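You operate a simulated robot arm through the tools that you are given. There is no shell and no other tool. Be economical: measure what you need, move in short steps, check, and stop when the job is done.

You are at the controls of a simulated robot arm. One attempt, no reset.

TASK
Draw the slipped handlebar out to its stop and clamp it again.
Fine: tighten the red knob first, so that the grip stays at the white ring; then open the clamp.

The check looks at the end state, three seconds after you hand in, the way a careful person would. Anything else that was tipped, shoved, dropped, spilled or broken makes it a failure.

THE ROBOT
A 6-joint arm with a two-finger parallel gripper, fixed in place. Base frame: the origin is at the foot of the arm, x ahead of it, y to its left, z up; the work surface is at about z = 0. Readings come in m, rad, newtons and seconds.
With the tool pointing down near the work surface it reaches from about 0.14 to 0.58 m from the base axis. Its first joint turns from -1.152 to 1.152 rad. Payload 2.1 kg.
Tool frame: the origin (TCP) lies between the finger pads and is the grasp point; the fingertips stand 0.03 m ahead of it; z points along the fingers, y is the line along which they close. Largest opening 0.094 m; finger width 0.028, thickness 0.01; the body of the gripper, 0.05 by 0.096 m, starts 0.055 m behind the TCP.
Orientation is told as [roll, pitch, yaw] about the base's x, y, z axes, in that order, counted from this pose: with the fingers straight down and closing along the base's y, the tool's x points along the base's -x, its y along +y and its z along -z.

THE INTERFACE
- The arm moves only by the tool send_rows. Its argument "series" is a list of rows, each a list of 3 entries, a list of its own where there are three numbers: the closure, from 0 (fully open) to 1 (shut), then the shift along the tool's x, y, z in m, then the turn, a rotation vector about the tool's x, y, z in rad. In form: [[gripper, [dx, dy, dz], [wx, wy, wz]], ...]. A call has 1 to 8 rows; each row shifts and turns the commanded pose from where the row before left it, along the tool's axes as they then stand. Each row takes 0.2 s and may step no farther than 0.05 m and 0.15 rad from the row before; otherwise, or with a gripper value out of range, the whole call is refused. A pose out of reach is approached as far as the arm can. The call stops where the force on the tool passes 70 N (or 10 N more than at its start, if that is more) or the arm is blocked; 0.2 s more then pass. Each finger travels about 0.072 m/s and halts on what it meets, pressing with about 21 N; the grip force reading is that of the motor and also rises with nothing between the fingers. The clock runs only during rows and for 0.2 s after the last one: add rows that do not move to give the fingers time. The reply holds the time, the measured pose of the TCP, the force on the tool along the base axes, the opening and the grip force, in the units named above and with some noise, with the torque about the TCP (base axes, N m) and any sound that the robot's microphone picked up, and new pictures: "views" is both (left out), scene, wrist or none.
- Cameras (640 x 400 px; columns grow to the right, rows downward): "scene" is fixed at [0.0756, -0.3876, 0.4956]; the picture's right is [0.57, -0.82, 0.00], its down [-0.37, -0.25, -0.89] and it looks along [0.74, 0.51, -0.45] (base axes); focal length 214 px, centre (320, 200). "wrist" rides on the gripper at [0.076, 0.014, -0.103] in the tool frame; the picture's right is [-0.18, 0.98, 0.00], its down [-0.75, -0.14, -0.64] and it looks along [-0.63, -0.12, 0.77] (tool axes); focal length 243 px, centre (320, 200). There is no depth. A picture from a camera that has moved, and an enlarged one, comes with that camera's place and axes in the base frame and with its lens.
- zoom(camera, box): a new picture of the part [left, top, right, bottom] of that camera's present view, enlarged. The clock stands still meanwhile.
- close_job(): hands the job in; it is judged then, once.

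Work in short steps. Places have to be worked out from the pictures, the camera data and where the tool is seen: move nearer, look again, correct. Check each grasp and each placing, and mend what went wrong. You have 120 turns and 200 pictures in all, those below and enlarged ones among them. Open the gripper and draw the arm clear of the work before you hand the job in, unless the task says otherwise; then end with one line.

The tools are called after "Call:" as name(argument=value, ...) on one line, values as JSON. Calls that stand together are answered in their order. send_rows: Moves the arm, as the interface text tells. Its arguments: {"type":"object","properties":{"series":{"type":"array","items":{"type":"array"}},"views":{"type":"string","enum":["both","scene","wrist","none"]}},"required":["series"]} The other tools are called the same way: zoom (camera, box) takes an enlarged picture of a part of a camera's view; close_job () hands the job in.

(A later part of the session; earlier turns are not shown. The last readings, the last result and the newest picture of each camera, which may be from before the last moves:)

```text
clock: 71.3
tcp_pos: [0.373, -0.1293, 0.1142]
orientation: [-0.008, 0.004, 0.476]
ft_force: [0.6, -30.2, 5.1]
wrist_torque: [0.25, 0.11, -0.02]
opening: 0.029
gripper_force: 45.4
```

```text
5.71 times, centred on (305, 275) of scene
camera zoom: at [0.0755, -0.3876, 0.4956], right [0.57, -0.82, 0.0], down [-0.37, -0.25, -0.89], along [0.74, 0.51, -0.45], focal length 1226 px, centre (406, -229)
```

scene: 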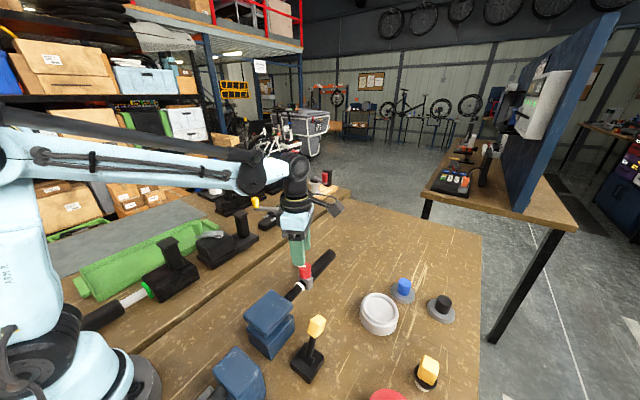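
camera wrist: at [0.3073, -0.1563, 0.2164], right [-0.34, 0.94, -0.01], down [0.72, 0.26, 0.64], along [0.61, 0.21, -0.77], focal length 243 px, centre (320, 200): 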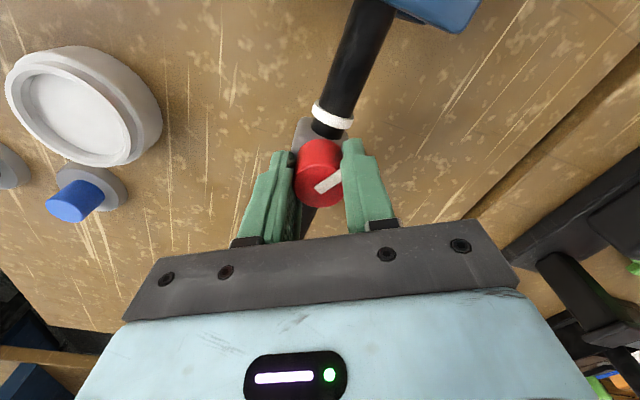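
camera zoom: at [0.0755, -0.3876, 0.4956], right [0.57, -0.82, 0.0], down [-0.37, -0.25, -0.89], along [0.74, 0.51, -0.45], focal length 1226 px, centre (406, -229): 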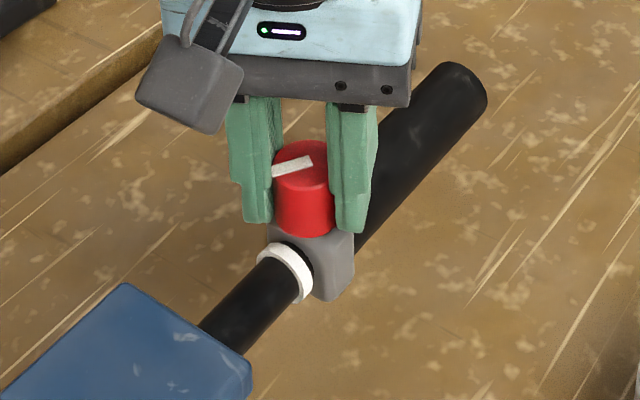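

Call:
send_rows(series=[[1, [0.0017, 0.0005, 0], [0, 0, 0]], [1, [0, 0, 0], [0, 0, 0]]], views="none")

Call:
zoom(camera="scene", box=[280, 265, 330, 300])

```text
clock: 71.9
tcp_pos: [0.3713, -0.13, 0.115]
orientation: [-0.006, 0.003, 0.475]
ft_force: [-0.5, -22.4, 15.2]
wrist_torque: [-0.05, 0.65, -0.05]
opening: 0.0288
gripper_force: 44.8
```

```text
11.43 times, centred on (305, 282) of scene
camera zoom: at [0.0755, -0.3876, 0.4956], right [0.57, -0.82, 0.0], down [-0.37, -0.25, -0.89], along [0.74, 0.51, -0.45], focal length 2451 px, centre (491, -743)
```

zoom: 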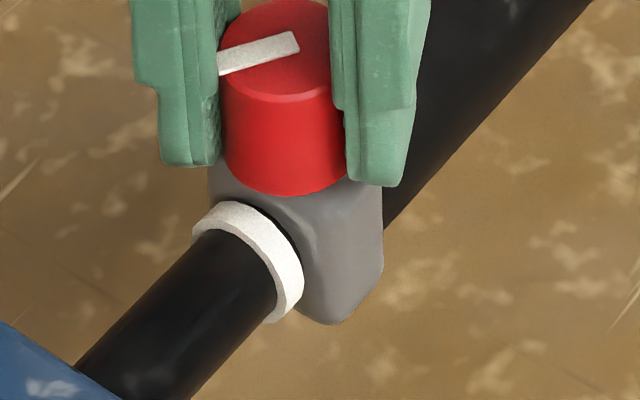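

The ring touches the collar. Now I tighten clockwise all the way, about 3 rad.

Call:
send_rows(series=[[1, [0, -0.0007, 0], [0, 0, 0.14]], [1, [0, 0, 0], [0, 0, 0.14]], [1, [0, 0, 0], [0, 0, 0.14]], [1, [0, 0, 0], [0, 0, 0.14]], [1, [0, 0, 0], [0, 0, 0.14]], [1, [0, 0, 0], [0, 0, 0.14]], [1, [0, 0, 0], [0, 0, 0.14]], [1, [0, 0, 0], [0, 0, 0.14]]], views="none")

Call:
send_rows(series=[[1, [0, 0, 0], [0, 0, 0.14]], [1, [0, 0, 0], [0, 0, 0.14]], [1, [0, 0, 0], [0, 0, 0.14]], [1, [0, 0, 0], [0, 0, 0.14]], [1, [0, 0, 0], [0, 0, 0.14]], [1, [0, 0, 0], [0, 0, 0.14]], [1, [0, 0, 0], [0, 0, 0.14]], [1, [0, 0, 0], [0, 0, 0]]], views="wrist")

```text
clock: 73.7
tcp_pos: [0.3732, -0.1294, 0.1161]
orientation: [0.001, -0.004, -0.643]
ft_force: [-0.1, -0.2, -14.1]
wrist_torque: [-0.42, -0.36, 0.02]
opening: 0.0283
gripper_force: 45.1
```

```text
clock: 75.5
tcp_pos: [0.3731, -0.1288, 0.1157]
orientation: [0.002, 0.002, -1.625]
ft_force: [0.3, 23.3, -14.4]
wrist_torque: [-0.07, 0.5, 0.0]
opening: 0.0284
gripper_force: 45.4
camera wrist: at [0.3909, -0.0543, 0.2168], right [0.97, -0.24, 0.0], down [-0.18, -0.75, 0.64], along [-0.15, -0.62, -0.77], focal length 243 px, centre (320, 200)
```

wrist: 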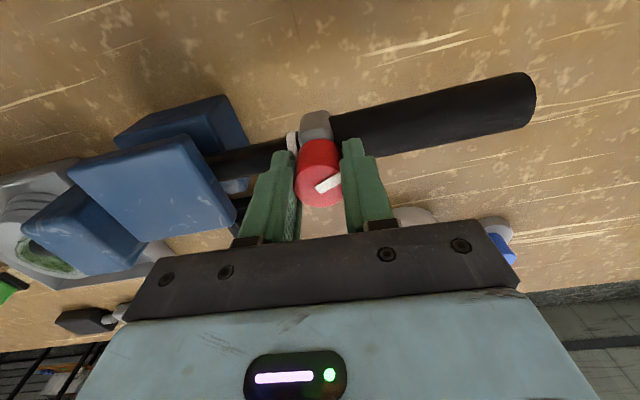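

Call:
send_rows(series=[[1, [0.0007, 0, 0], [0, 0, 0.13]], [1, [0, 0, 0], [0, 0, 0.13]], [1, [0, 0, 0], [0, 0, 0.13]], [1, [0, 0, 0], [0, 0, 0.13]], [1, [0, 0, 0], [0, 0, 0.13]], [1, [0, 0, 0], [0, 0, 0.1]]], views="none")

Call:
send_rows(series=[[1, [0, 0, 0], [0, 0, 0.06]], [1, [0, 0, 0], [0, 0, 0.06]]], views="wrist")

```text
clock: 76.9
tcp_pos: [0.3742, -0.1294, 0.1156]
orientation: [0.004, -0.001, -2.375]
ft_force: [0.1, 7.4, 9.1]
wrist_torque: [0.29, -0.02, 0.01]
opening: 0.0283
gripper_force: 45.1
```

```text
clock: 77.5
tcp_pos: [0.3721, -0.1295, 0.1155]
orientation: [0.004, 0.001, -2.493]
ft_force: [0.9, 4.8, 34.2]
wrist_torque: [0.1, 0.5, 0.02]
opening: 0.0283
gripper_force: 45.0
camera wrist: at [0.4415, -0.095, 0.2166], right [0.45, -0.9, 0.0], down [-0.69, -0.34, 0.64], along [-0.57, -0.29, -0.77], focal length 243 px, centre (320, 200)
```

wrist: 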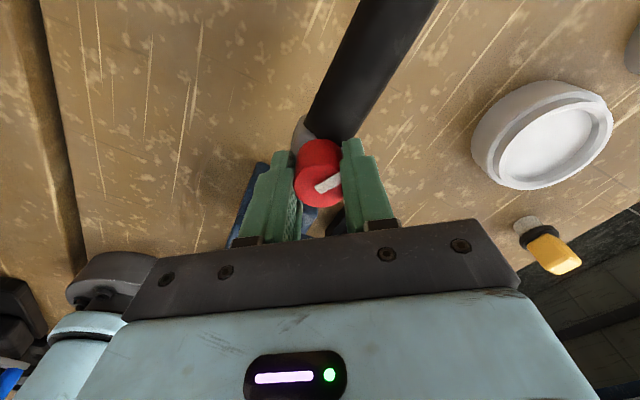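

Call:
send_rows(series=[[1, [0, 0, -0.0005], [0, 0, 0.06]], [1, [0, 0, 0], [0, 0, 0.06]]], views="none")

Call:
send_rows(series=[[1, [0, 0, 0], [0, 0, 0.06]], [1, [0, 0, 0], [0, 0, 0.06]]], views="wrist")

```text
clock: 78.1
tcp_pos: [0.3729, -0.1296, 0.1153]
orientation: [0.004, 0.001, -2.616]
ft_force: [-0.4, -7.2, 10.1]
wrist_torque: [0.38, 0.17, 0.3]
opening: 0.0285
gripper_force: 45.0
```

```text
clock: 78.7
tcp_pos: [0.3726, -0.1294, 0.1141]
orientation: [0.004, 0.002, -2.731]
ft_force: [0.3, -6.5, 9.9]
wrist_torque: [0.1, 0.3, 0.71]
opening: 0.0292
gripper_force: 45.3
camera wrist: at [0.4483, -0.1123, 0.2164], right [0.22, -0.98, 0.0], down [-0.75, -0.17, 0.64], along [-0.62, -0.14, -0.77], focal length 243 px, centre (320, 200)
```

wrist: 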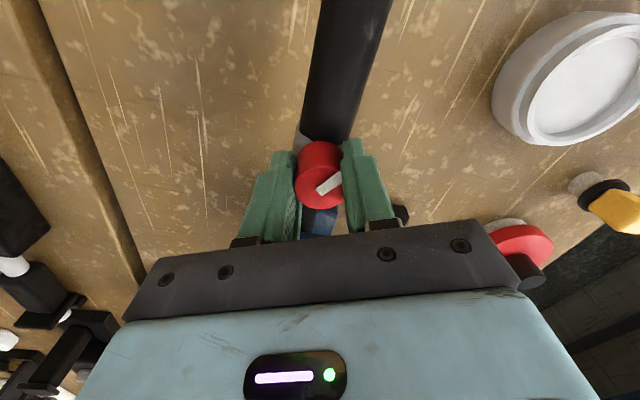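

Torque 0.71 N·m: tight. I release, lift, and try turning on to yaw -π, which puts the camera on the ring side of the work.

Call:
send_rows(series=[[0.52, [0, 0, 0], [0, 0, 0]], [0.52, [0, 0, 0], [0, 0, 0]], [0.52, [0, 0, -0.045], [0, 0, 0]], [0.52, [0, 0, -0.04], [0, 0, 0]], [0.52, [0, 0, 0], [0, 0, 0.14]], [0.52, [0, 0, 0], [0, 0, 0.14]], [0.52, [0, 0, 0], [0, 0, 0.13]], [0.52, [0, 0, 0], [0, 0, 0]]])

Call:
zoom(camera="scene", box=[255, 240, 355, 310])

```text
clock: 80.5
tcp_pos: [0.3739, -0.1293, 0.2006]
orientation: [0.002, 0.003, 3.139]
ft_force: [-0.7, 0.4, 0.8]
wrist_torque: [0.0, 0.01, -0.01]
opening: 0.0451
gripper_force: 0.0
camera wrist: at [0.4478, -0.144, 0.3019], right [-0.19, -0.98, 0.0], down [-0.76, 0.15, 0.64], along [-0.63, 0.12, -0.77], focal length 243 px, centre (320, 200)
```

scene: 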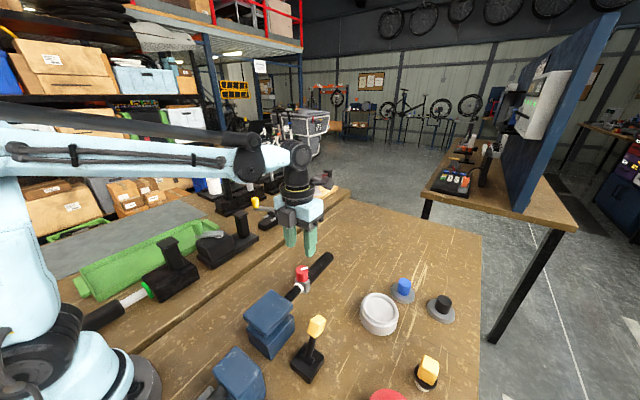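
wrist: 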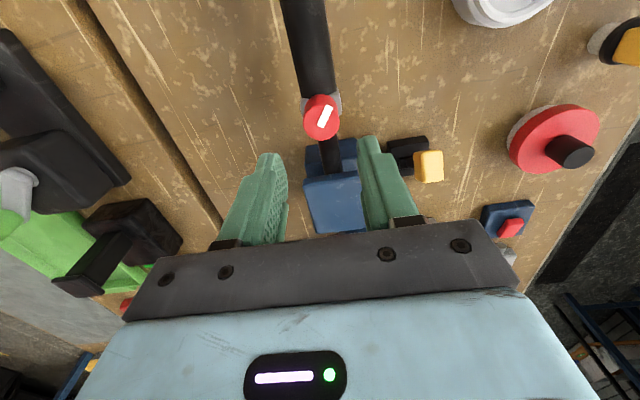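

```text
5.71 times, centred on (305, 275) of scene
camera zoom: at [0.0756, -0.3876, 0.4956], right [0.57, -0.82, 0.0], down [-0.37, -0.25, -0.89], along [0.74, 0.51, -0.45], focal length 1226 px, centre (406, -229)
```

zoom: 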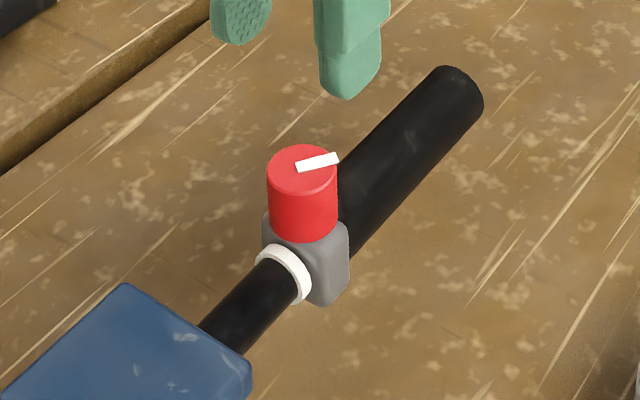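

Everything is set: knob tight, ring at the collar. Now open the clamp: go to the +x side of the lever (tool x is now +x, tool y is -y).

Call:
send_rows(series=[[1, [-0.023, 0.033, 0], [0, 0, 0]], [1, [-0.023, 0.033, 0], [0, 0, 0]], [1, [0, 0.034, 0], [0, 0, 0]], [1, [0, 0, 0.042], [0, 0, 0]], [1, [0, 0, 0.042], [0, 0, 0]], [1, [0, 0, 0], [0, 0, 0]]])

```text
clock: 81.9
tcp_pos: [0.3267, -0.2272, 0.1181]
orientation: [0.002, 0.004, 3.141]
ft_force: [11.6, 0.7, 62.5]
wrist_torque: [0.04, 0.51, -0.01]
opening: 0.0
gripper_force: 20.8
camera wrist: at [0.4033, -0.2428, 0.2204], right [-0.18, -0.98, 0.0], down [-0.76, 0.14, 0.64], along [-0.63, 0.12, -0.77], focal length 243 px, centre (320, 200)
```

scene: 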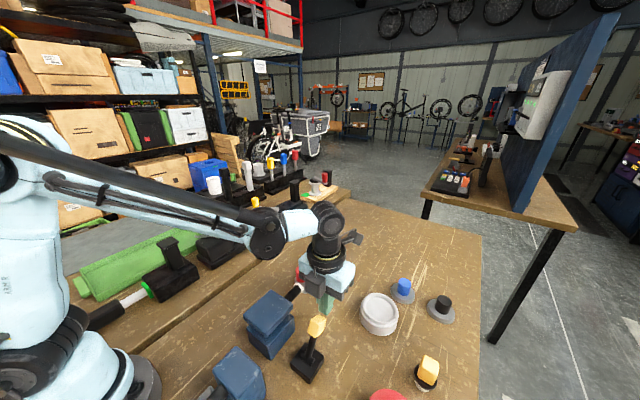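
wrist: 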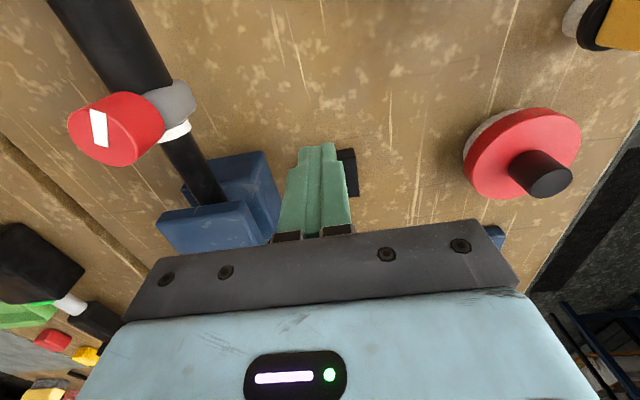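

62 N upward: the tip is on the lever head's edge. I lift, shift +x 15 mm and lower again.

Call:
send_rows(series=[[1, [0, 0, -0.03], [0, 0, 0]], [1, [0.018, 0, 0], [0, 0, 0]], [1, [0, 0, 0], [0, 0, 0]]])

Call:
zoom(camera="scene", box=[240, 250, 400, 390])

```text
clock: 82.7
tcp_pos: [0.3448, -0.2282, 0.1466]
orientation: [0.002, 0.004, 3.14]
ft_force: [0.9, 0.3, 0.1]
wrist_torque: [-0.01, 0.0, -0.01]
opening: 0.0
gripper_force: 21.4
camera wrist: at [0.4206, -0.243, 0.248], right [-0.19, -0.98, 0.0], down [-0.76, 0.14, 0.64], along [-0.63, 0.12, -0.77], focal length 243 px, centre (320, 200)
```

scene: 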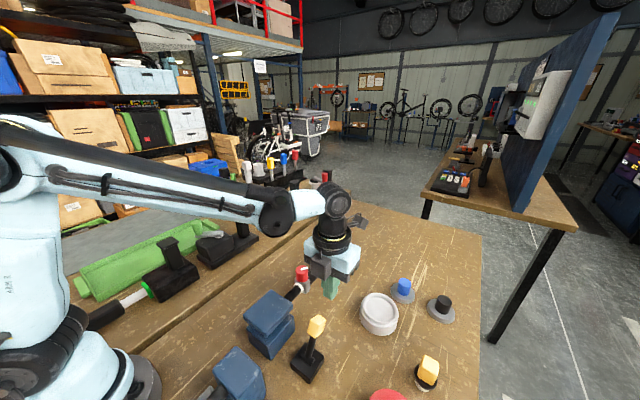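
wrist: 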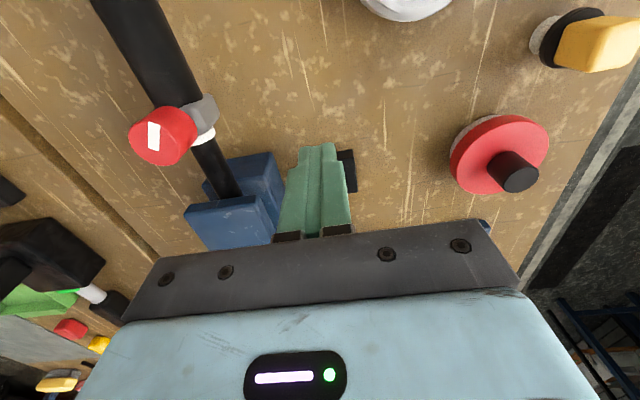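

```text
2.86 times, centred on (320, 320) of scene
camera zoom: at [0.0756, -0.3876, 0.4956], right [0.57, -0.82, 0.0], down [-0.37, -0.25, -0.89], along [0.74, 0.51, -0.45], focal length 613 px, centre (320, -143)
```

zoom: 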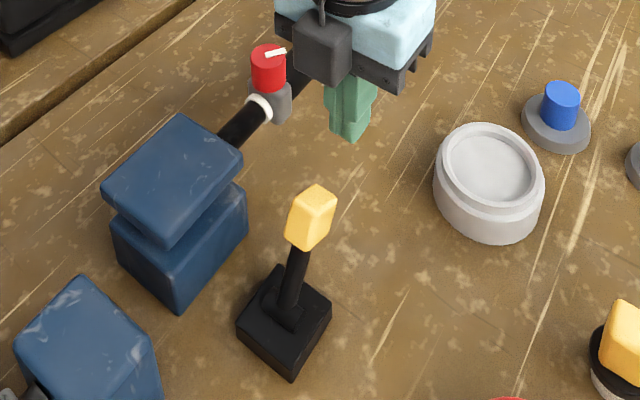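

The lever head's top reaches about x=0.31, which explains the contact. I lower here at x=0.345 and push towards -x.

Call:
send_rows(series=[[1, [0, -0.001, 0.031], [0, 0, 0]], [1, [-0.012, 0, 0], [0, 0, 0]], [1, [-0.012, 0, 0], [0, 0, 0]], [1, [-0.012, 0, 0], [0, 0, 0]], [1, [-0.012, 0, 0], [0, 0, 0]], [1, [-0.012, 0, 0], [0, 0, 0]], [1, [-0.01, 0, 0], [0, 0, 0]], [1, [-0.008, 0, 0], [0, 0, 0]]])

```text
clock: 84.5
tcp_pos: [0.2666, -0.2281, 0.1155]
orientation: [0.002, 0.004, 3.14]
ft_force: [0.6, 0.1, -0.7]
wrist_torque: [0.0, 0.04, -0.03]
opening: 0.0
gripper_force: 21.1
camera wrist: at [0.3431, -0.2429, 0.2169], right [-0.19, -0.98, 0.0], down [-0.76, 0.14, 0.64], along [-0.63, 0.12, -0.77], focal length 243 px, centre (320, 200)
```

scene: 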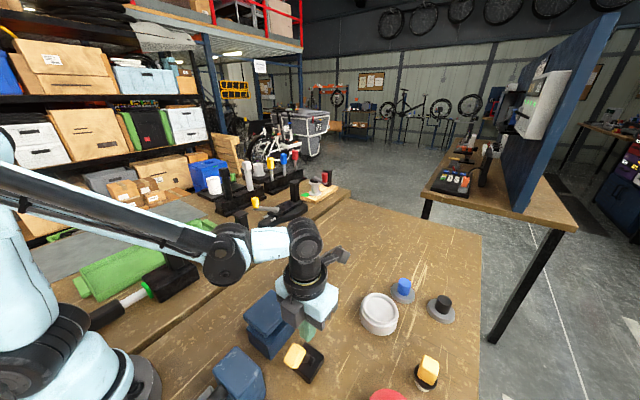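
wrist: 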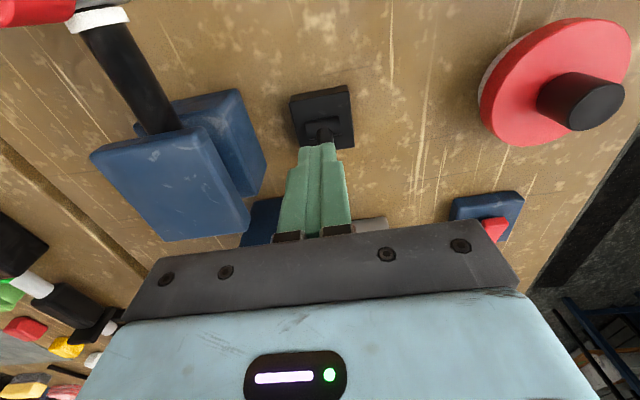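

Call:
send_rows(series=[[1, [-0.006, 0, 0], [0, 0, 0]], [1, [-0.005, 0, 0], [0, 0, 0]], [1, [-0.004, 0, 0], [0, 0, 0]], [1, [-0.004, 0, 0], [0, 0, 0]]], views="none")

```text
clock: 85.5
tcp_pos: [0.2552, -0.2282, 0.1166]
orientation: [0.004, 0.029, -3.138]
ft_force: [63.2, -3.6, 15.7]
wrist_torque: [0.23, -1.73, 0.23]
opening: 0.0001
gripper_force: 20.5
```

The lever is at its open stop (63 N). I back off, rise, and go over the grip at x≈0.464.

Call:
send_rows(series=[[1, [0.014, 0, 0], [0, 0, 0]], [1, [0, 0, -0.045], [0, 0, 0]], [1, [0, 0, -0.04], [0, 0, 0]], [0.3, [0.045, -0.02, 0], [0, 0, 0]], [0.3, [0.045, -0.02, 0], [0, 0, 0]], [0.3, [0.045, -0.02, 0], [0, 0, 0]], [0.3, [0.045, -0.02, 0], [0, 0, 0]], [0.3, [0.022, -0.019, 0], [0, 0, 0]]])

```text
clock: 87.3
tcp_pos: [0.4672, -0.1255, 0.198]
orientation: [0.001, 0.003, 3.139]
ft_force: [-0.5, 0.1, 1.0]
wrist_torque: [0.07, 0.01, -0.01]
opening: 0.0659
gripper_force: 0.1
camera wrist: at [0.5424, -0.1407, 0.2997], right [-0.19, -0.98, 0.0], down [-0.76, 0.14, 0.64], along [-0.63, 0.12, -0.77], focal length 243 px, centre (320, 200)
```

scene: 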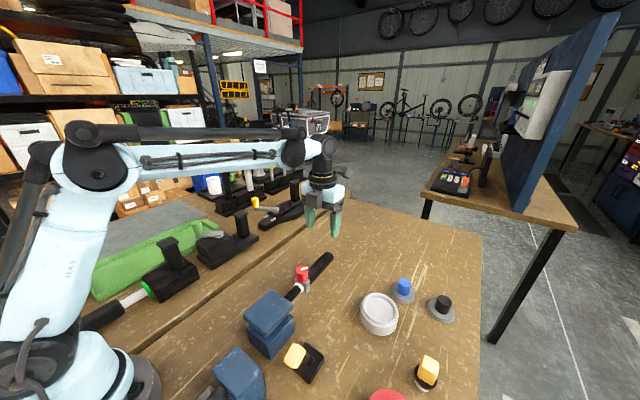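
wrist: 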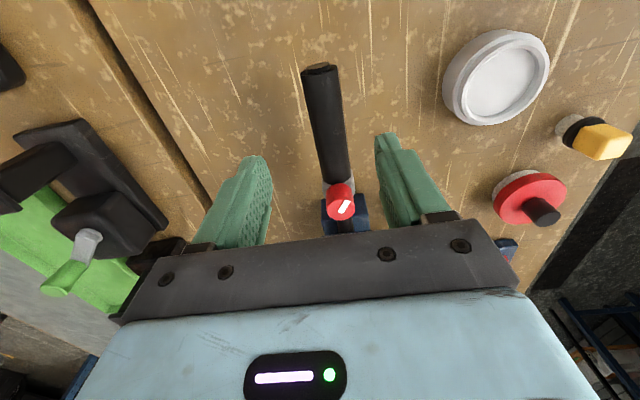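

Call:
send_rows(series=[[0.3, [-0.002, 0.004, 0], [0, 0, 0]], [0.3, [0, 0, 0.046], [0, 0, 0]], [0.3, [0, 0, 0.046], [0, 0, 0]], [0.3, [0, 0, 0.044], [0, 0, 0]], [0.3, [0, 0, 0], [0, 0, 0]], [0.7, [0, 0, 0], [0, 0, 0]], [1, [0, 0, 0], [0, 0, 0]], [1, [0, 0, 0], [0, 0, 0]]], views="wrist")

Call:
zoom(camera="scene", box=[255, 240, 355, 310])

```text
clock: 89.1
tcp_pos: [0.4639, -0.1307, 0.0621]
orientation: [-0.001, 0.003, -3.141]
ft_force: [0.0, 14.3, -16.3]
wrist_torque: [-0.06, 0.06, -0.03]
opening: 0.0377
gripper_force: 45.0
camera wrist: at [0.5394, -0.145, 0.1642], right [-0.18, -0.98, 0.0], down [-0.76, 0.14, 0.64], along [-0.63, 0.12, -0.77], focal length 243 px, centre (320, 200)
```

wrist: 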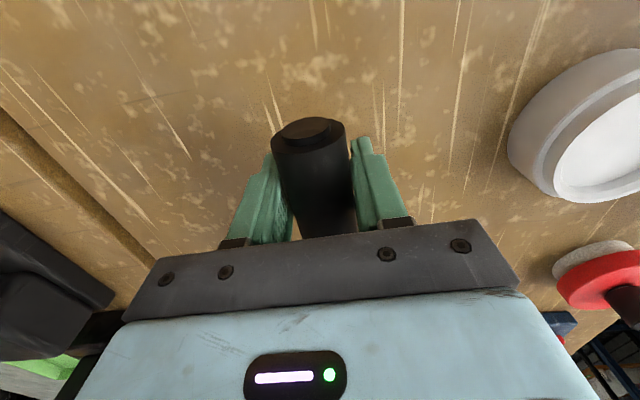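

```text
5.71 times, centred on (305, 275) of scene
camera zoom: at [0.0756, -0.3876, 0.4956], right [0.57, -0.82, 0.0], down [-0.37, -0.25, -0.89], along [0.74, 0.51, -0.45], focal length 1226 px, centre (406, -229)
```

zoom: 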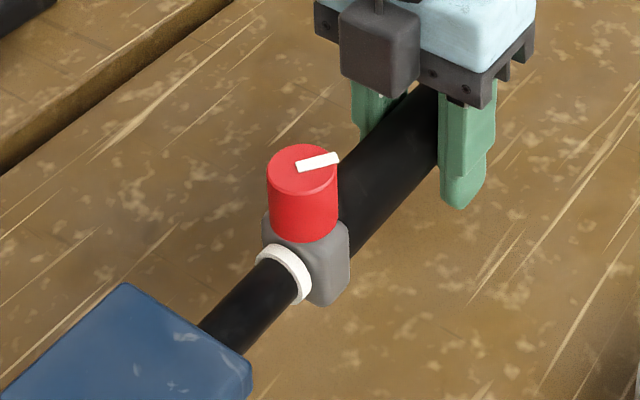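

The ring should stop about 9–10 mm farther out. I draw gently: 6 mm first.

Call:
send_rows(series=[[1, [0.0015, 0, 0.0003], [0, 0, 0]], [1, [0.0015, 0, 0], [0, 0, 0]], [1, [0.0015, 0, 0], [0, 0, 0]], [1, [0.0015, 0, 0], [0, 0, 0]]], views="none")

Call:
zoom(camera="scene", box=[255, 240, 355, 310])

```text
clock: 90.1
tcp_pos: [0.4672, -0.131, 0.0632]
orientation: [-0.003, 0.005, -3.14]
ft_force: [-0.6, 28.0, -60.7]
wrist_torque: [-0.34, 0.28, -0.03]
opening: 0.0379
gripper_force: 44.9
```

```text
5.71 times, centred on (305, 275) of scene
camera zoom: at [0.0759, -0.3877, 0.4955], right [0.57, -0.82, 0.0], down [-0.37, -0.25, -0.89], along [0.74, 0.51, -0.45], focal length 1226 px, centre (406, -229)
```

zoom: 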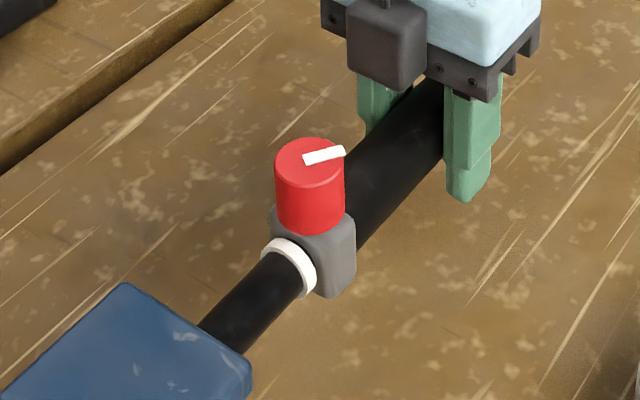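

The side loads (28 N in y, -60 N in z) may bind the bar. I relieve them before pulling on.

Call:
send_rows(series=[[1, [0, -0.0008, 0.0012], [0, 0, 0]], [1, [0, 0, 0], [0, 0, 0]]], views="none")

```text
clock: 90.7
tcp_pos: [0.4668, -0.1298, 0.064]
orientation: [-0.002, 0.005, -3.142]
ft_force: [-0.4, 23.8, -34.6]
wrist_torque: [-0.09, -0.1, 0.17]
opening: 0.0377
gripper_force: 44.9
```

Call:
send_rows(series=[[1, [0, -0.0015, 0.0014], [0, 0, 0]], [1, [0, 0, 0], [0, 0, 0]]], views="none")

```text
clock: 91.3
tcp_pos: [0.4682, -0.13, 0.0636]
orientation: [0.002, 0.005, 3.14]
ft_force: [0.6, 17.1, 5.0]
wrist_torque: [0.12, -0.13, 0.24]
opening: 0.0373
gripper_force: 45.0
```

Call:
send_rows(series=[[1, [0, -0.002, 0], [0, 0, 0]], [1, [0.001, -0.001, 0], [0, 0, 0]], [1, [0.001, 0, 0], [0, 0, 0]], [1, [0.001, 0, 0], [0, 0, 0]]], views="none")

Call:
zoom(camera="scene", box=[255, 240, 355, 310])

```text
clock: 92.3
tcp_pos: [0.471, -0.1306, 0.0631]
orientation: [0.005, 0.004, 3.138]
ft_force: [-0.3, -6.7, 57.4]
wrist_torque: [-0.15, 0.13, 0.13]
opening: 0.0379
gripper_force: 44.9
```

```text
5.71 times, centred on (305, 275) of scene
camera zoom: at [0.0752, -0.3876, 0.4957], right [0.57, -0.82, 0.0], down [-0.37, -0.25, -0.89], along [0.74, 0.51, -0.45], focal length 1226 px, centre (406, -229)
```

zoom: 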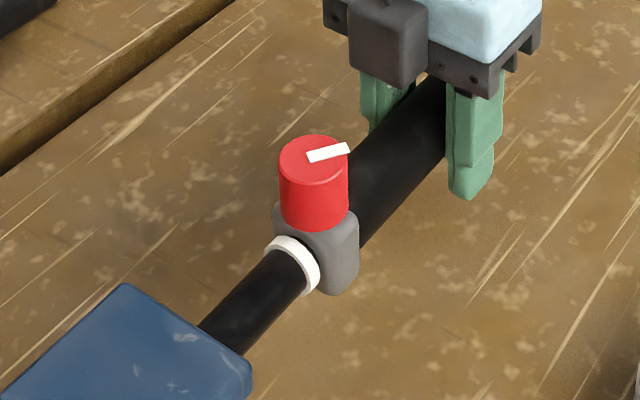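

The ring follows the grip. I ease z and pull 3 mm more.

Call:
send_rows(series=[[1, [0, 0, -0.0012], [0, 0, 0]], [1, [0.001, 0, 0], [0, 0, 0]], [1, [0.001, 0, 0], [0, 0, 0]], [1, [0.001, 0, 0], [0, 0, 0]]], views="none")

Call:
zoom(camera="scene", box=[280, 260, 330, 295])

```text
clock: 93.3
tcp_pos: [0.4744, -0.1302, 0.0631]
orientation: [0.005, 0.004, 3.139]
ft_force: [0.1, -18.2, -7.9]
wrist_torque: [0.24, -0.15, 0.03]
opening: 0.0382
gripper_force: 45.0
```

```text
11.43 times, centred on (305, 278) of scene
camera zoom: at [0.0756, -0.3877, 0.4956], right [0.57, -0.82, 0.0], down [-0.37, -0.25, -0.89], along [0.74, 0.51, -0.45], focal length 2451 px, centre (491, -686)
```

zoom: 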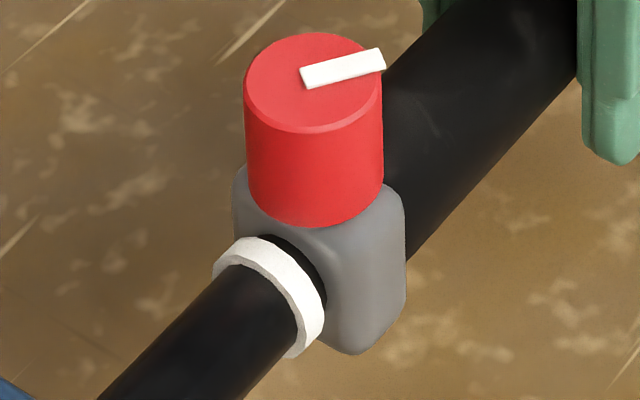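

A thin gap of about 2 mm shows between ring and collar. I pull 2 mm more with the same zoom to see whether the ring still moves.

Call:
send_rows(series=[[1, [0.001, 0.001, 0], [0, 0, 0]], [1, [0.001, 0, 0], [0, 0, 0]]], views="none")

Call:
zoom(camera="scene", box=[280, 260, 330, 295])

```text
clock: 93.9
tcp_pos: [0.4757, -0.1302, 0.0625]
orientation: [0.004, 0.002, 3.14]
ft_force: [0.3, -15.2, -21.5]
wrist_torque: [-0.11, -0.03, -0.12]
opening: 0.0375
gripper_force: 45.1
```

```text
11.43 times, centred on (305, 278) of scene
camera zoom: at [0.0757, -0.3877, 0.4956], right [0.57, -0.82, 0.0], down [-0.37, -0.25, -0.89], along [0.74, 0.51, -0.45], focal length 2451 px, centre (491, -686)
```

zoom: 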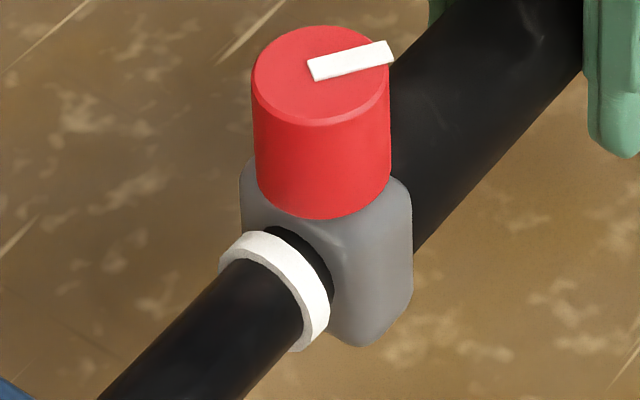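

The ring still follows; not at the stop yet. Another 2 mm.

Call:
send_rows(series=[[1, [0.001, 0, 0.0003], [0, 0, 0]], [1, [0.001, 0, 0], [0, 0, 0]]], views="none")

Call:
zoom(camera="scene", box=[280, 260, 330, 295])

```text
clock: 94.5
tcp_pos: [0.4776, -0.1298, 0.0638]
orientation: [0.002, 0.002, 3.141]
ft_force: [-1.1, -9.9, -20.7]
wrist_torque: [-0.21, 0.26, -0.06]
opening: 0.0378
gripper_force: 45.1
```

```text
11.43 times, centred on (305, 278) of scene
camera zoom: at [0.0757, -0.3877, 0.4956], right [0.57, -0.82, 0.0], down [-0.37, -0.25, -0.89], along [0.74, 0.51, -0.45], focal length 2451 px, centre (491, -686)
```

zoom: 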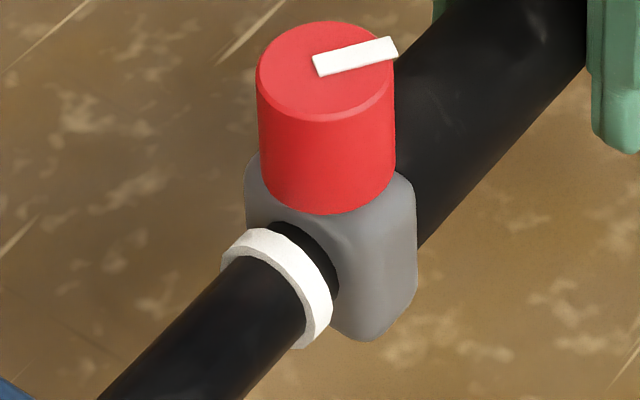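

Call:
send_rows(series=[[1, [0.001, 0, 0], [0, 0, 0]], [1, [0.001, 0, 0], [0, 0, 0]]], views="none")

Call:
zoom(camera="scene", box=[280, 260, 330, 295])

```text
clock: 95.1
tcp_pos: [0.4781, -0.1303, 0.0636]
orientation: [0.006, 0.002, 3.138]
ft_force: [-0.6, -22.0, -26.8]
wrist_torque: [0.61, 0.1, 0.5]
opening: 0.0381
gripper_force: 44.7
```

```text
11.43 times, centred on (305, 278) of scene
camera zoom: at [0.0757, -0.3877, 0.4955], right [0.57, -0.82, 0.0], down [-0.37, -0.25, -0.89], along [0.74, 0.51, -0.45], focal length 2451 px, centre (491, -686)
```

zoom: 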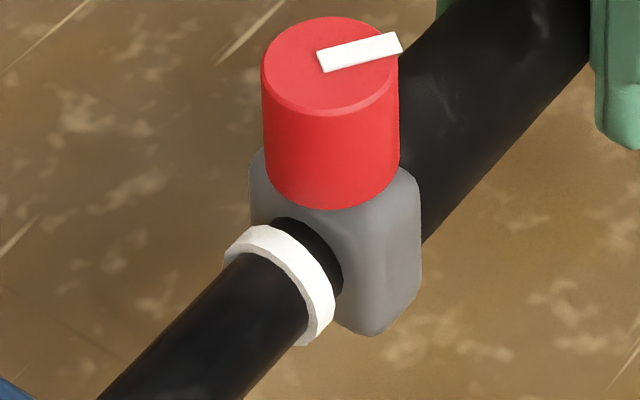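

Ring and grip now move at different rates, so the bar is nearing its stop. I make sure the bar is fully out, 4 mm more; I can re-seat the grip afterwards with the clamp closed.

Call:
send_rows(series=[[1, [0.001, -0.001, 0.0004], [0, 0, 0]], [1, [0.001, 0, 0], [0, 0, 0]], [1, [0.001, 0, 0], [0, 0, 0]], [1, [0.001, 0, 0], [0, 0, 0]]], views="none")

Call:
zoom(camera="scene", box=[280, 260, 330, 295])

```text
clock: 96.1
tcp_pos: [0.483, -0.1304, 0.0635]
orientation: [0.007, 0.001, 3.14]
ft_force: [0.0, -24.1, 7.9]
wrist_torque: [0.22, 0.3, 0.2]
opening: 0.0374
gripper_force: 45.2
```

```text
11.43 times, centred on (305, 278) of scene
camera zoom: at [0.0755, -0.3876, 0.4956], right [0.57, -0.82, 0.0], down [-0.37, -0.25, -0.89], along [0.74, 0.51, -0.45], focal length 2451 px, centre (491, -686)
```

zoom: 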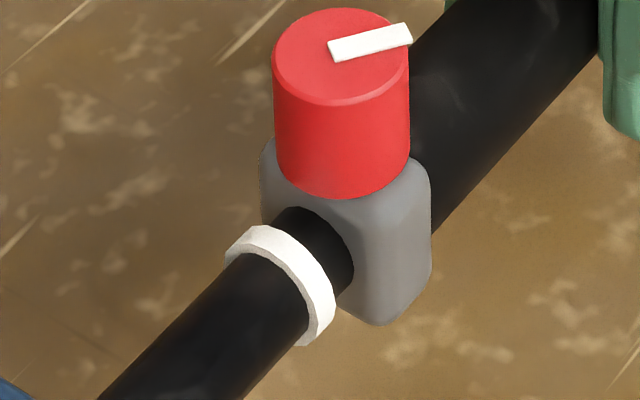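

The ring no longer moves while the grip does: the bar is at its stop. I release and lift, then go to the -x side of the lever to close the clamp.

Call:
send_rows(series=[[0.3, [0, 0, 0], [0, 0, 0]], [0.3, [0, 0, 0], [0, 0, 0]], [0.3, [0, 0, -0.046], [0, 0, 0]], [0.3, [0, 0, -0.046], [0, 0, 0]], [0.6, [0, 0, -0.045], [0, 0, 0]], [1, [-0.045, 0.015, 0], [0, 0, 0]], [1, [-0.045, 0.015, 0], [0, 0, 0]], [1, [-0.045, 0.015, 0], [0, 0, 0]]], views="none")

Call:
send_rows(series=[[1, [-0.045, 0.015, 0], [0, 0, 0]], [1, [-0.045, 0.015, 0], [0, 0, 0]], [1, [-0.045, 0.015, 0], [0, 0, 0]], [1, [-0.033, 0.009, 0], [0, 0, 0]], [1, [0, 0, 0], [0, 0, 0]]])

Call:
zoom(camera="scene", box=[280, 260, 330, 295])

```text
clock: 97.9
tcp_pos: [0.3504, -0.1701, 0.1986]
orientation: [0.002, 0.004, 3.14]
ft_force: [0.3, 0.3, -0.3]
wrist_torque: [-0.01, 0.0, -0.01]
opening: 0.0
gripper_force: 20.7
```

```text
clock: 99.1
tcp_pos: [0.1824, -0.2256, 0.2017]
orientation: [0.0, 0.003, 3.142]
ft_force: [0.7, 0.9, -1.3]
wrist_torque: [-0.01, 0.01, 0.01]
opening: 0.0001
gripper_force: 21.2
camera wrist: at [0.2578, -0.2408, 0.3027], right [-0.18, -0.98, 0.0], down [-0.76, 0.14, 0.64], along [-0.63, 0.12, -0.77], focal length 243 px, centre (320, 200)
```

scene: 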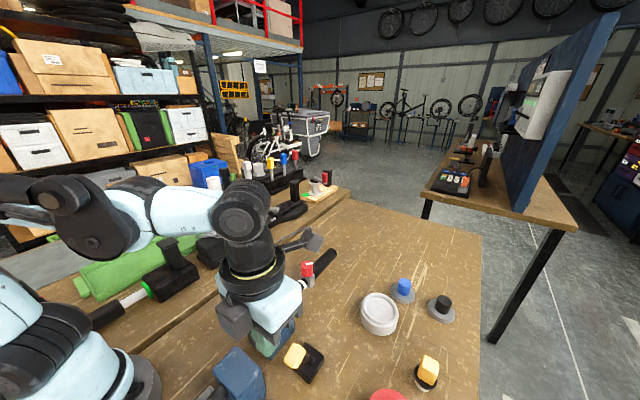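
wrist: 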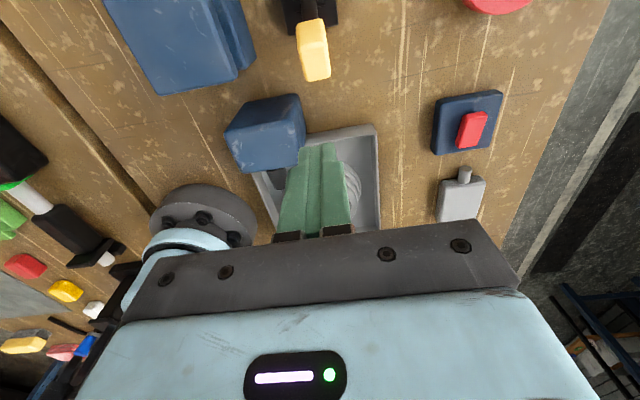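

```text
11.43 times, centred on (305, 278) of scene
camera zoom: at [0.0755, -0.3876, 0.4956], right [0.57, -0.82, 0.0], down [-0.37, -0.25, -0.89], along [0.74, 0.51, -0.45], focal length 2451 px, centre (491, -686)
```

zoom: 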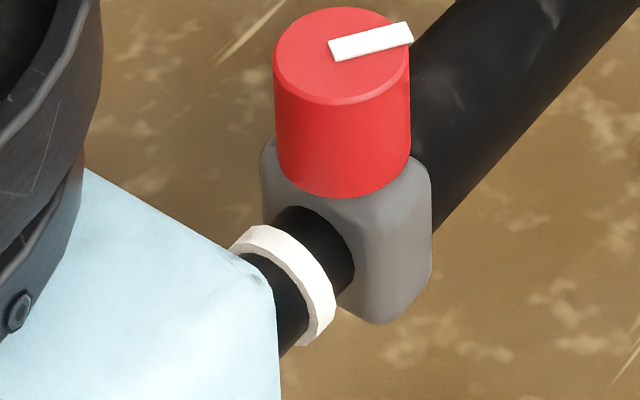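

Ring still at the stop. I lower and push the lever towards +x.

Call:
send_rows(series=[[1, [0, 0.004, 0.03], [0, 0, 0]], [1, [0, 0, 0.03], [0, 0, 0]], [1, [0, 0, 0.031], [0, 0, 0]], [1, [0.012, 0, 0], [0, 0, 0]], [1, [0.012, 0, 0], [0, 0, 0]], [1, [0.012, 0, 0], [0, 0, 0]], [1, [0.012, 0, 0], [0, 0, 0]]])

```text
clock: 100.7
tcp_pos: [0.2291, -0.2316, 0.1078]
orientation: [0.004, 0.003, 3.14]
ft_force: [0.6, -1.5, 1.1]
wrist_torque: [0.03, -0.04, 0.0]
opening: 0.0003
gripper_force: 21.0
camera wrist: at [0.3054, -0.2458, 0.2094], right [-0.19, -0.98, 0.0], down [-0.76, 0.14, 0.64], along [-0.63, 0.12, -0.77], focal length 243 px, centre (320, 200)
```

scene: 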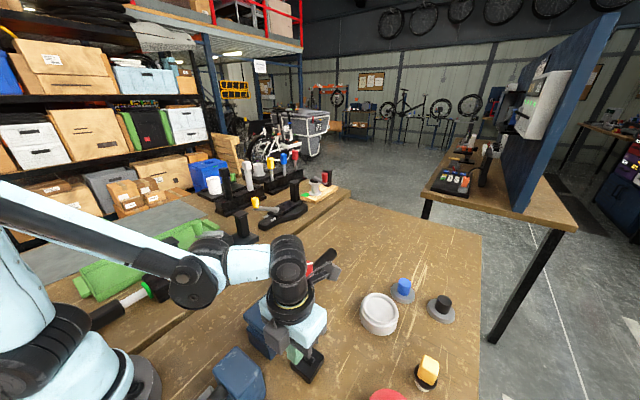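
wrist: 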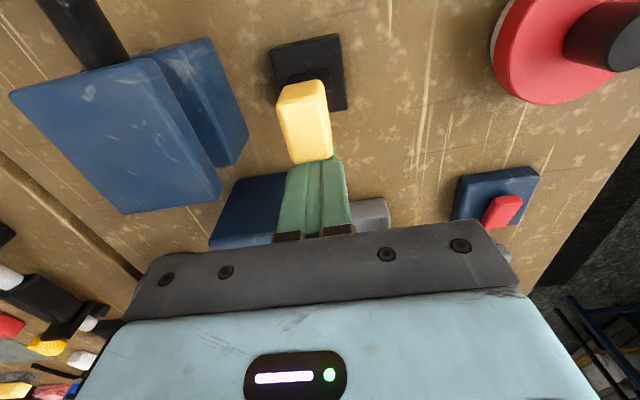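

Call:
send_rows(series=[[1, [0.009, 0, 0], [0, 0, 0]], [1, [0.008, 0, 0], [0, 0, 0]], [1, [0.006, 0, 0], [0, 0, 0]], [1, [0.005, 0, 0], [0, 0, 0]], [1, [0.004, 0, 0], [0, 0, 0]], [1, [0.004, 0, 0], [0, 0, 0]], [1, [0.004, 0, 0], [0, 0, 0]], [1, [0.004, 0, 0], [0, 0, 0]]], views="none")

```text
clock: 102.4
tcp_pos: [0.2601, -0.2307, 0.1086]
orientation: [-0.001, -0.032, 3.135]
ft_force: [-13.2, 1.6, 15.2]
wrist_torque: [0.01, 0.2, 0.04]
opening: 0.0
gripper_force: 21.1
stopped in row 8: the force on the tool passed its limit at 74 N (the readings are from after the stop); the commanded pose is now the measured one
```

The lever is closed against its stop. I back off, rise and go above the knob (x≈0.392).

Call:
send_rows(series=[[1, [-0.012, 0, 0], [0, 0.032, 0]], [1, [0, 0, -0.045], [0, 0, 0]], [1, [0, 0, -0.046], [0, 0, 0]], [0.52, [0.036, -0.026, 0], [0, 0, 0]], [0.52, [0.036, -0.025, 0], [0, 0, 0]], [0.52, [0.036, -0.025, 0], [0, 0, 0]], [0.52, [0.036, -0.025, 0], [0, 0, 0]], [0.52, [0, 0, 0], [0, 0, 0]]], views="wrist")

Call:
zoom(camera="scene", box=[280, 260, 330, 295])

```text
clock: 104.2
tcp_pos: [0.3952, -0.1313, 0.2008]
orientation: [0.0, 0.003, 3.134]
ft_force: [0.9, 0.1, -0.3]
wrist_torque: [0.0, 0.02, -0.02]
opening: 0.045
gripper_force: 0.0
camera wrist: at [0.4707, -0.1468, 0.3032], right [-0.19, -0.98, 0.0], down [-0.76, 0.15, 0.64], along [-0.63, 0.12, -0.77], focal length 243 px, centre (320, 200)
```

wrist: 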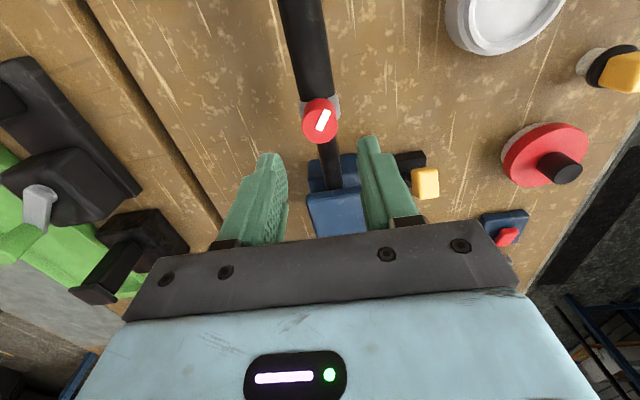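

```text
11.43 times, centred on (305, 278) of scene
camera zoom: at [0.0756, -0.3876, 0.4956], right [0.57, -0.82, 0.0], down [-0.37, -0.25, -0.89], along [0.74, 0.51, -0.45], focal length 2451 px, centre (491, -686)
```

zoom: 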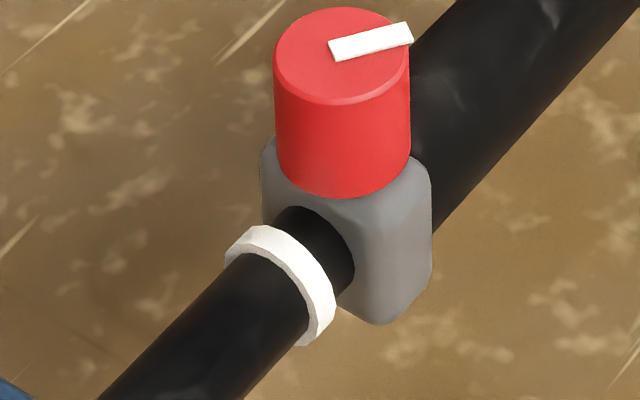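

The ring is still at the stop position. I lower onto the knob and grip it.

Call:
send_rows(series=[[0.52, [-0.001, -0.001, 0.044], [0, 0, 0]], [0.52, [0, 0, 0.042], [0, 0, 0]], [0.52, [0, 0, 0], [0, 0, 0]], [0.8, [0, 0, 0], [0, 0, 0]], [1, [0, 0, 0], [0, 0, 0]], [1, [0, 0, 0], [0, 0, 0]]], views="wrist")

Call:
zoom(camera="scene", box=[280, 260, 330, 295])

```text
clock: 105.6
tcp_pos: [0.3917, -0.1311, 0.1172]
orientation: [-0.001, 0.003, 3.136]
ft_force: [0.9, 13.4, -17.0]
wrist_torque: [-0.03, 0.05, -0.04]
opening: 0.0286
gripper_force: 45.1
camera wrist: at [0.4677, -0.1457, 0.2197], right [-0.19, -0.98, 0.0], down [-0.76, 0.14, 0.64], along [-0.63, 0.12, -0.77], focal length 243 px, centre (320, 200)
```

wrist: 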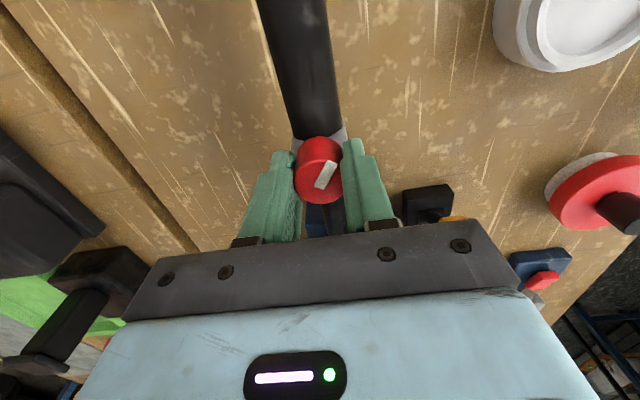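

```text
11.43 times, centred on (305, 278) of scene
camera zoom: at [0.0756, -0.3876, 0.4956], right [0.57, -0.82, 0.0], down [-0.37, -0.25, -0.89], along [0.74, 0.51, -0.45], focal length 2451 px, centre (491, -686)
```

zoom: 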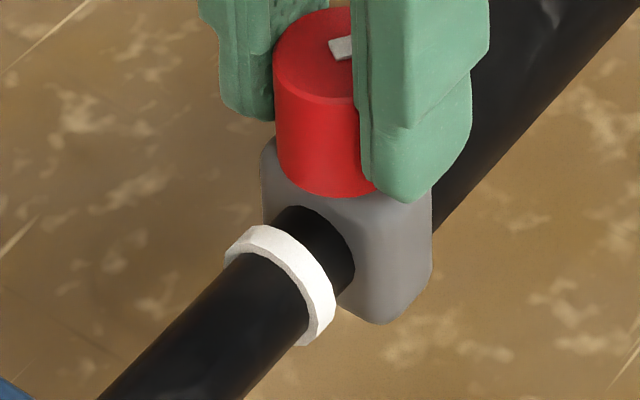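

Now loosen by about 2.1 rad (back to its starting angle), so the grip can slide without dragging the bar.

Call:
send_rows(series=[[1, [0, 0, 0], [0, 0, -0.14]], [1, [0, 0, 0], [0, 0, -0.14]], [1, [0, 0, 0], [0, 0, -0.14]], [1, [0, 0, 0], [0, 0, -0.14]], [1, [0, 0, 0], [0, 0, -0.14]], [1, [0, 0, 0], [0, 0, -0.14]], [1, [0, 0, 0], [0, 0, -0.14]], [1, [0, 0, 0], [0, 0, -0.14]]], views="none")

Call:
send_rows(series=[[1, [0, 0, 0], [0, 0, -0.14]], [1, [0, 0, 0], [0, 0, -0.14]], [1, [0, 0, 0], [0, 0, -0.14]], [1, [0, 0, 0], [0, 0, -0.14]], [1, [0, 0, 0], [0, 0, -0.14]], [1, [0, 0, 0], [0, 0, -0.14]], [1, [0, 0, 0], [0, 0, -0.14]], [1, [0, 0, 0], [0, 0, 0]]], views="none")

Call:
zoom(camera="scene", box=[280, 260, 330, 295])

```text
clock: 107.4
tcp_pos: [0.3934, -0.1305, 0.1152]
orientation: [0.006, 0.002, -2.027]
ft_force: [-0.5, -1.5, 29.5]
wrist_torque: [0.88, 0.12, 0.0]
opening: 0.0282
gripper_force: 45.1
```

```text
clock: 109.2
tcp_pos: [0.3931, -0.1308, 0.1163]
orientation: [0.003, -0.004, -1.047]
ft_force: [-0.9, -8.0, 30.6]
wrist_torque: [0.33, 0.65, 0.0]
opening: 0.0283
gripper_force: 44.5
```

```text
11.43 times, centred on (305, 278) of scene
camera zoom: at [0.0754, -0.3876, 0.4957], right [0.57, -0.82, 0.0], down [-0.37, -0.25, -0.89], along [0.74, 0.51, -0.45], focal length 2451 px, centre (491, -686)
```

zoom: 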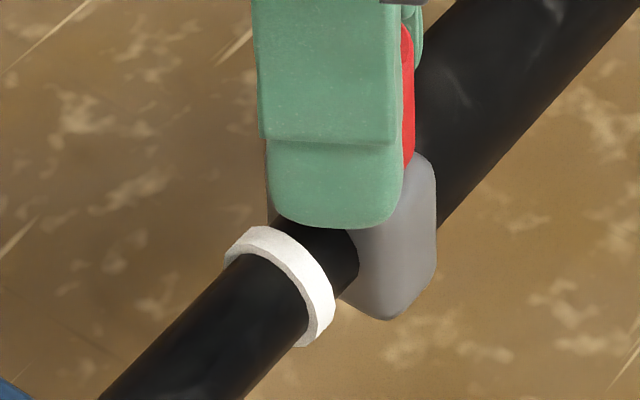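

The ring is unmoved. I slide the loose grip back by 5 mm in -x (yaw -1.05, so tool [+0.5, -0.87] direction) and look.

Call:
send_rows(series=[[1, [0.0005, -0.00087, -0.0006], [0, 0, 0]], [1, [0.001, -0.0017, 0], [0, 0, 0]], [1, [0.001, -0.0017, 0], [0, 0, 0]], [1, [0, 0, 0], [0, 0, 0]]], views="none")

Call:
zoom(camera="scene", box=[280, 260, 330, 295])

```text
clock: 110.2
tcp_pos: [0.3875, -0.1291, 0.1149]
orientation: [0.001, -0.004, -1.051]
ft_force: [0.1, -17.3, 1.4]
wrist_torque: [-0.08, -0.2, 0.02]
opening: 0.0281
gripper_force: 44.9
```

```text
11.43 times, centred on (305, 278) of scene
camera zoom: at [0.0755, -0.3876, 0.4956], right [0.57, -0.82, 0.0], down [-0.37, -0.25, -0.89], along [0.74, 0.51, -0.45], focal length 2451 px, centre (491, -686)
```

zoom: 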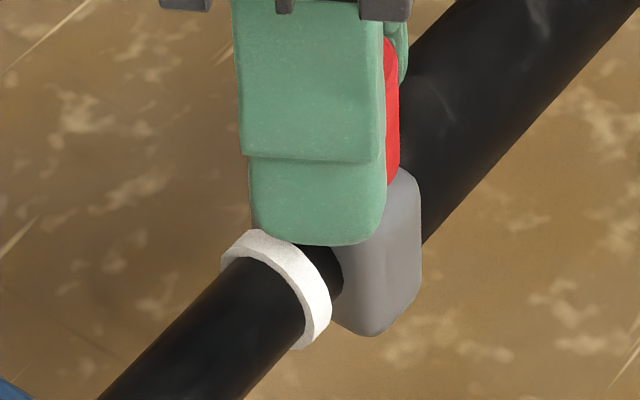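

The bar still creeps about 1 mm with the grip, so I loosen fully first. Later I'll draw the bar out by gripping the bar itself, between clamp and ring, so the grip carries no load.

Call:
send_rows(series=[[1, [0, 0, 0], [0, 0, -0.14]], [1, [0, 0, 0], [0, 0, -0.14]], [1, [0, 0, 0], [0, 0, -0.14]], [1, [0, 0, 0], [0, 0, -0.14]], [1, [0, 0, 0], [0, 0, -0.14]], [1, [0, 0, 0], [0, 0, -0.1]], [1, [0, 0, 0], [0, 0, 0.04]]], views="none")

```text
clock: 111.8
tcp_pos: [0.3886, -0.1295, 0.1153]
orientation: [0.002, -0.003, -0.289]
ft_force: [-0.3, -9.9, -13.5]
wrist_torque: [-0.15, -0.72, 0.0]
opening: 0.0282
gripper_force: 44.8
```

Call:
send_rows(series=[[1, [0.0019, -0.0006, 0], [0, 0, 0]], [1, [0.0019, -0.0006, 0], [0, 0, 0]], [1, [0, 0, 0], [0, 0, 0]]], views="none")

Call:
zoom(camera="scene", box=[280, 260, 330, 295])

```text
clock: 112.6
tcp_pos: [0.3826, -0.1305, 0.1162]
orientation: [0.001, -0.004, -0.288]
ft_force: [-0.2, -9.9, -1.3]
wrist_torque: [-0.38, -0.4, 0.02]
opening: 0.0282
gripper_force: 44.9
```

```text
11.43 times, centred on (305, 278) of scene
camera zoom: at [0.0756, -0.3876, 0.4956], right [0.57, -0.82, 0.0], down [-0.37, -0.25, -0.89], along [0.74, 0.51, -0.45], focal length 2451 px, centre (491, -686)
```

zoom: 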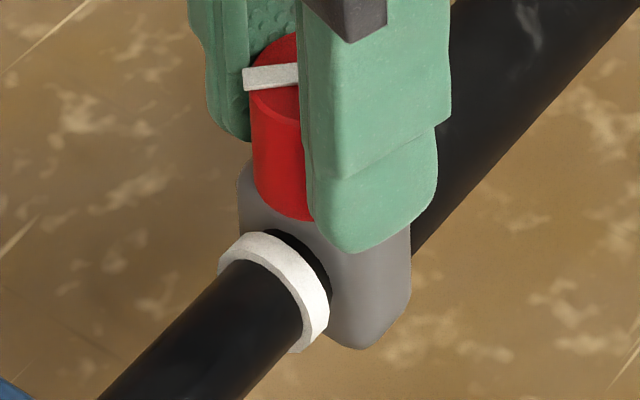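

Call:
send_rows(series=[[1, [0.0014, -0.0004, 0], [0, 0, 0]], [1, [0.0013, -0.0004, 0], [0, 0, 0]], [1, [0, 0, 0], [0, 0, 0]]], views="none")

Call:
zoom(camera="scene", box=[280, 260, 330, 295])

```text
clock: 113.4
tcp_pos: [0.3806, -0.1299, 0.1146]
orientation: [-0.003, -0.002, -0.291]
ft_force: [-0.6, -18.4, -10.9]
wrist_torque: [0.2, -0.07, 0.01]
opening: 0.0282
gripper_force: 45.1
```

```text
11.43 times, centred on (305, 278) of scene
camera zoom: at [0.0756, -0.3877, 0.4956], right [0.57, -0.82, 0.0], down [-0.37, -0.25, -0.89], along [0.74, 0.51, -0.45], focal length 2451 px, centre (491, -686)
```

zoom: 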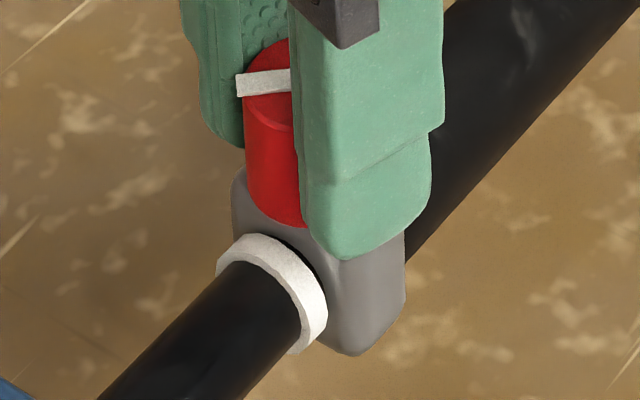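

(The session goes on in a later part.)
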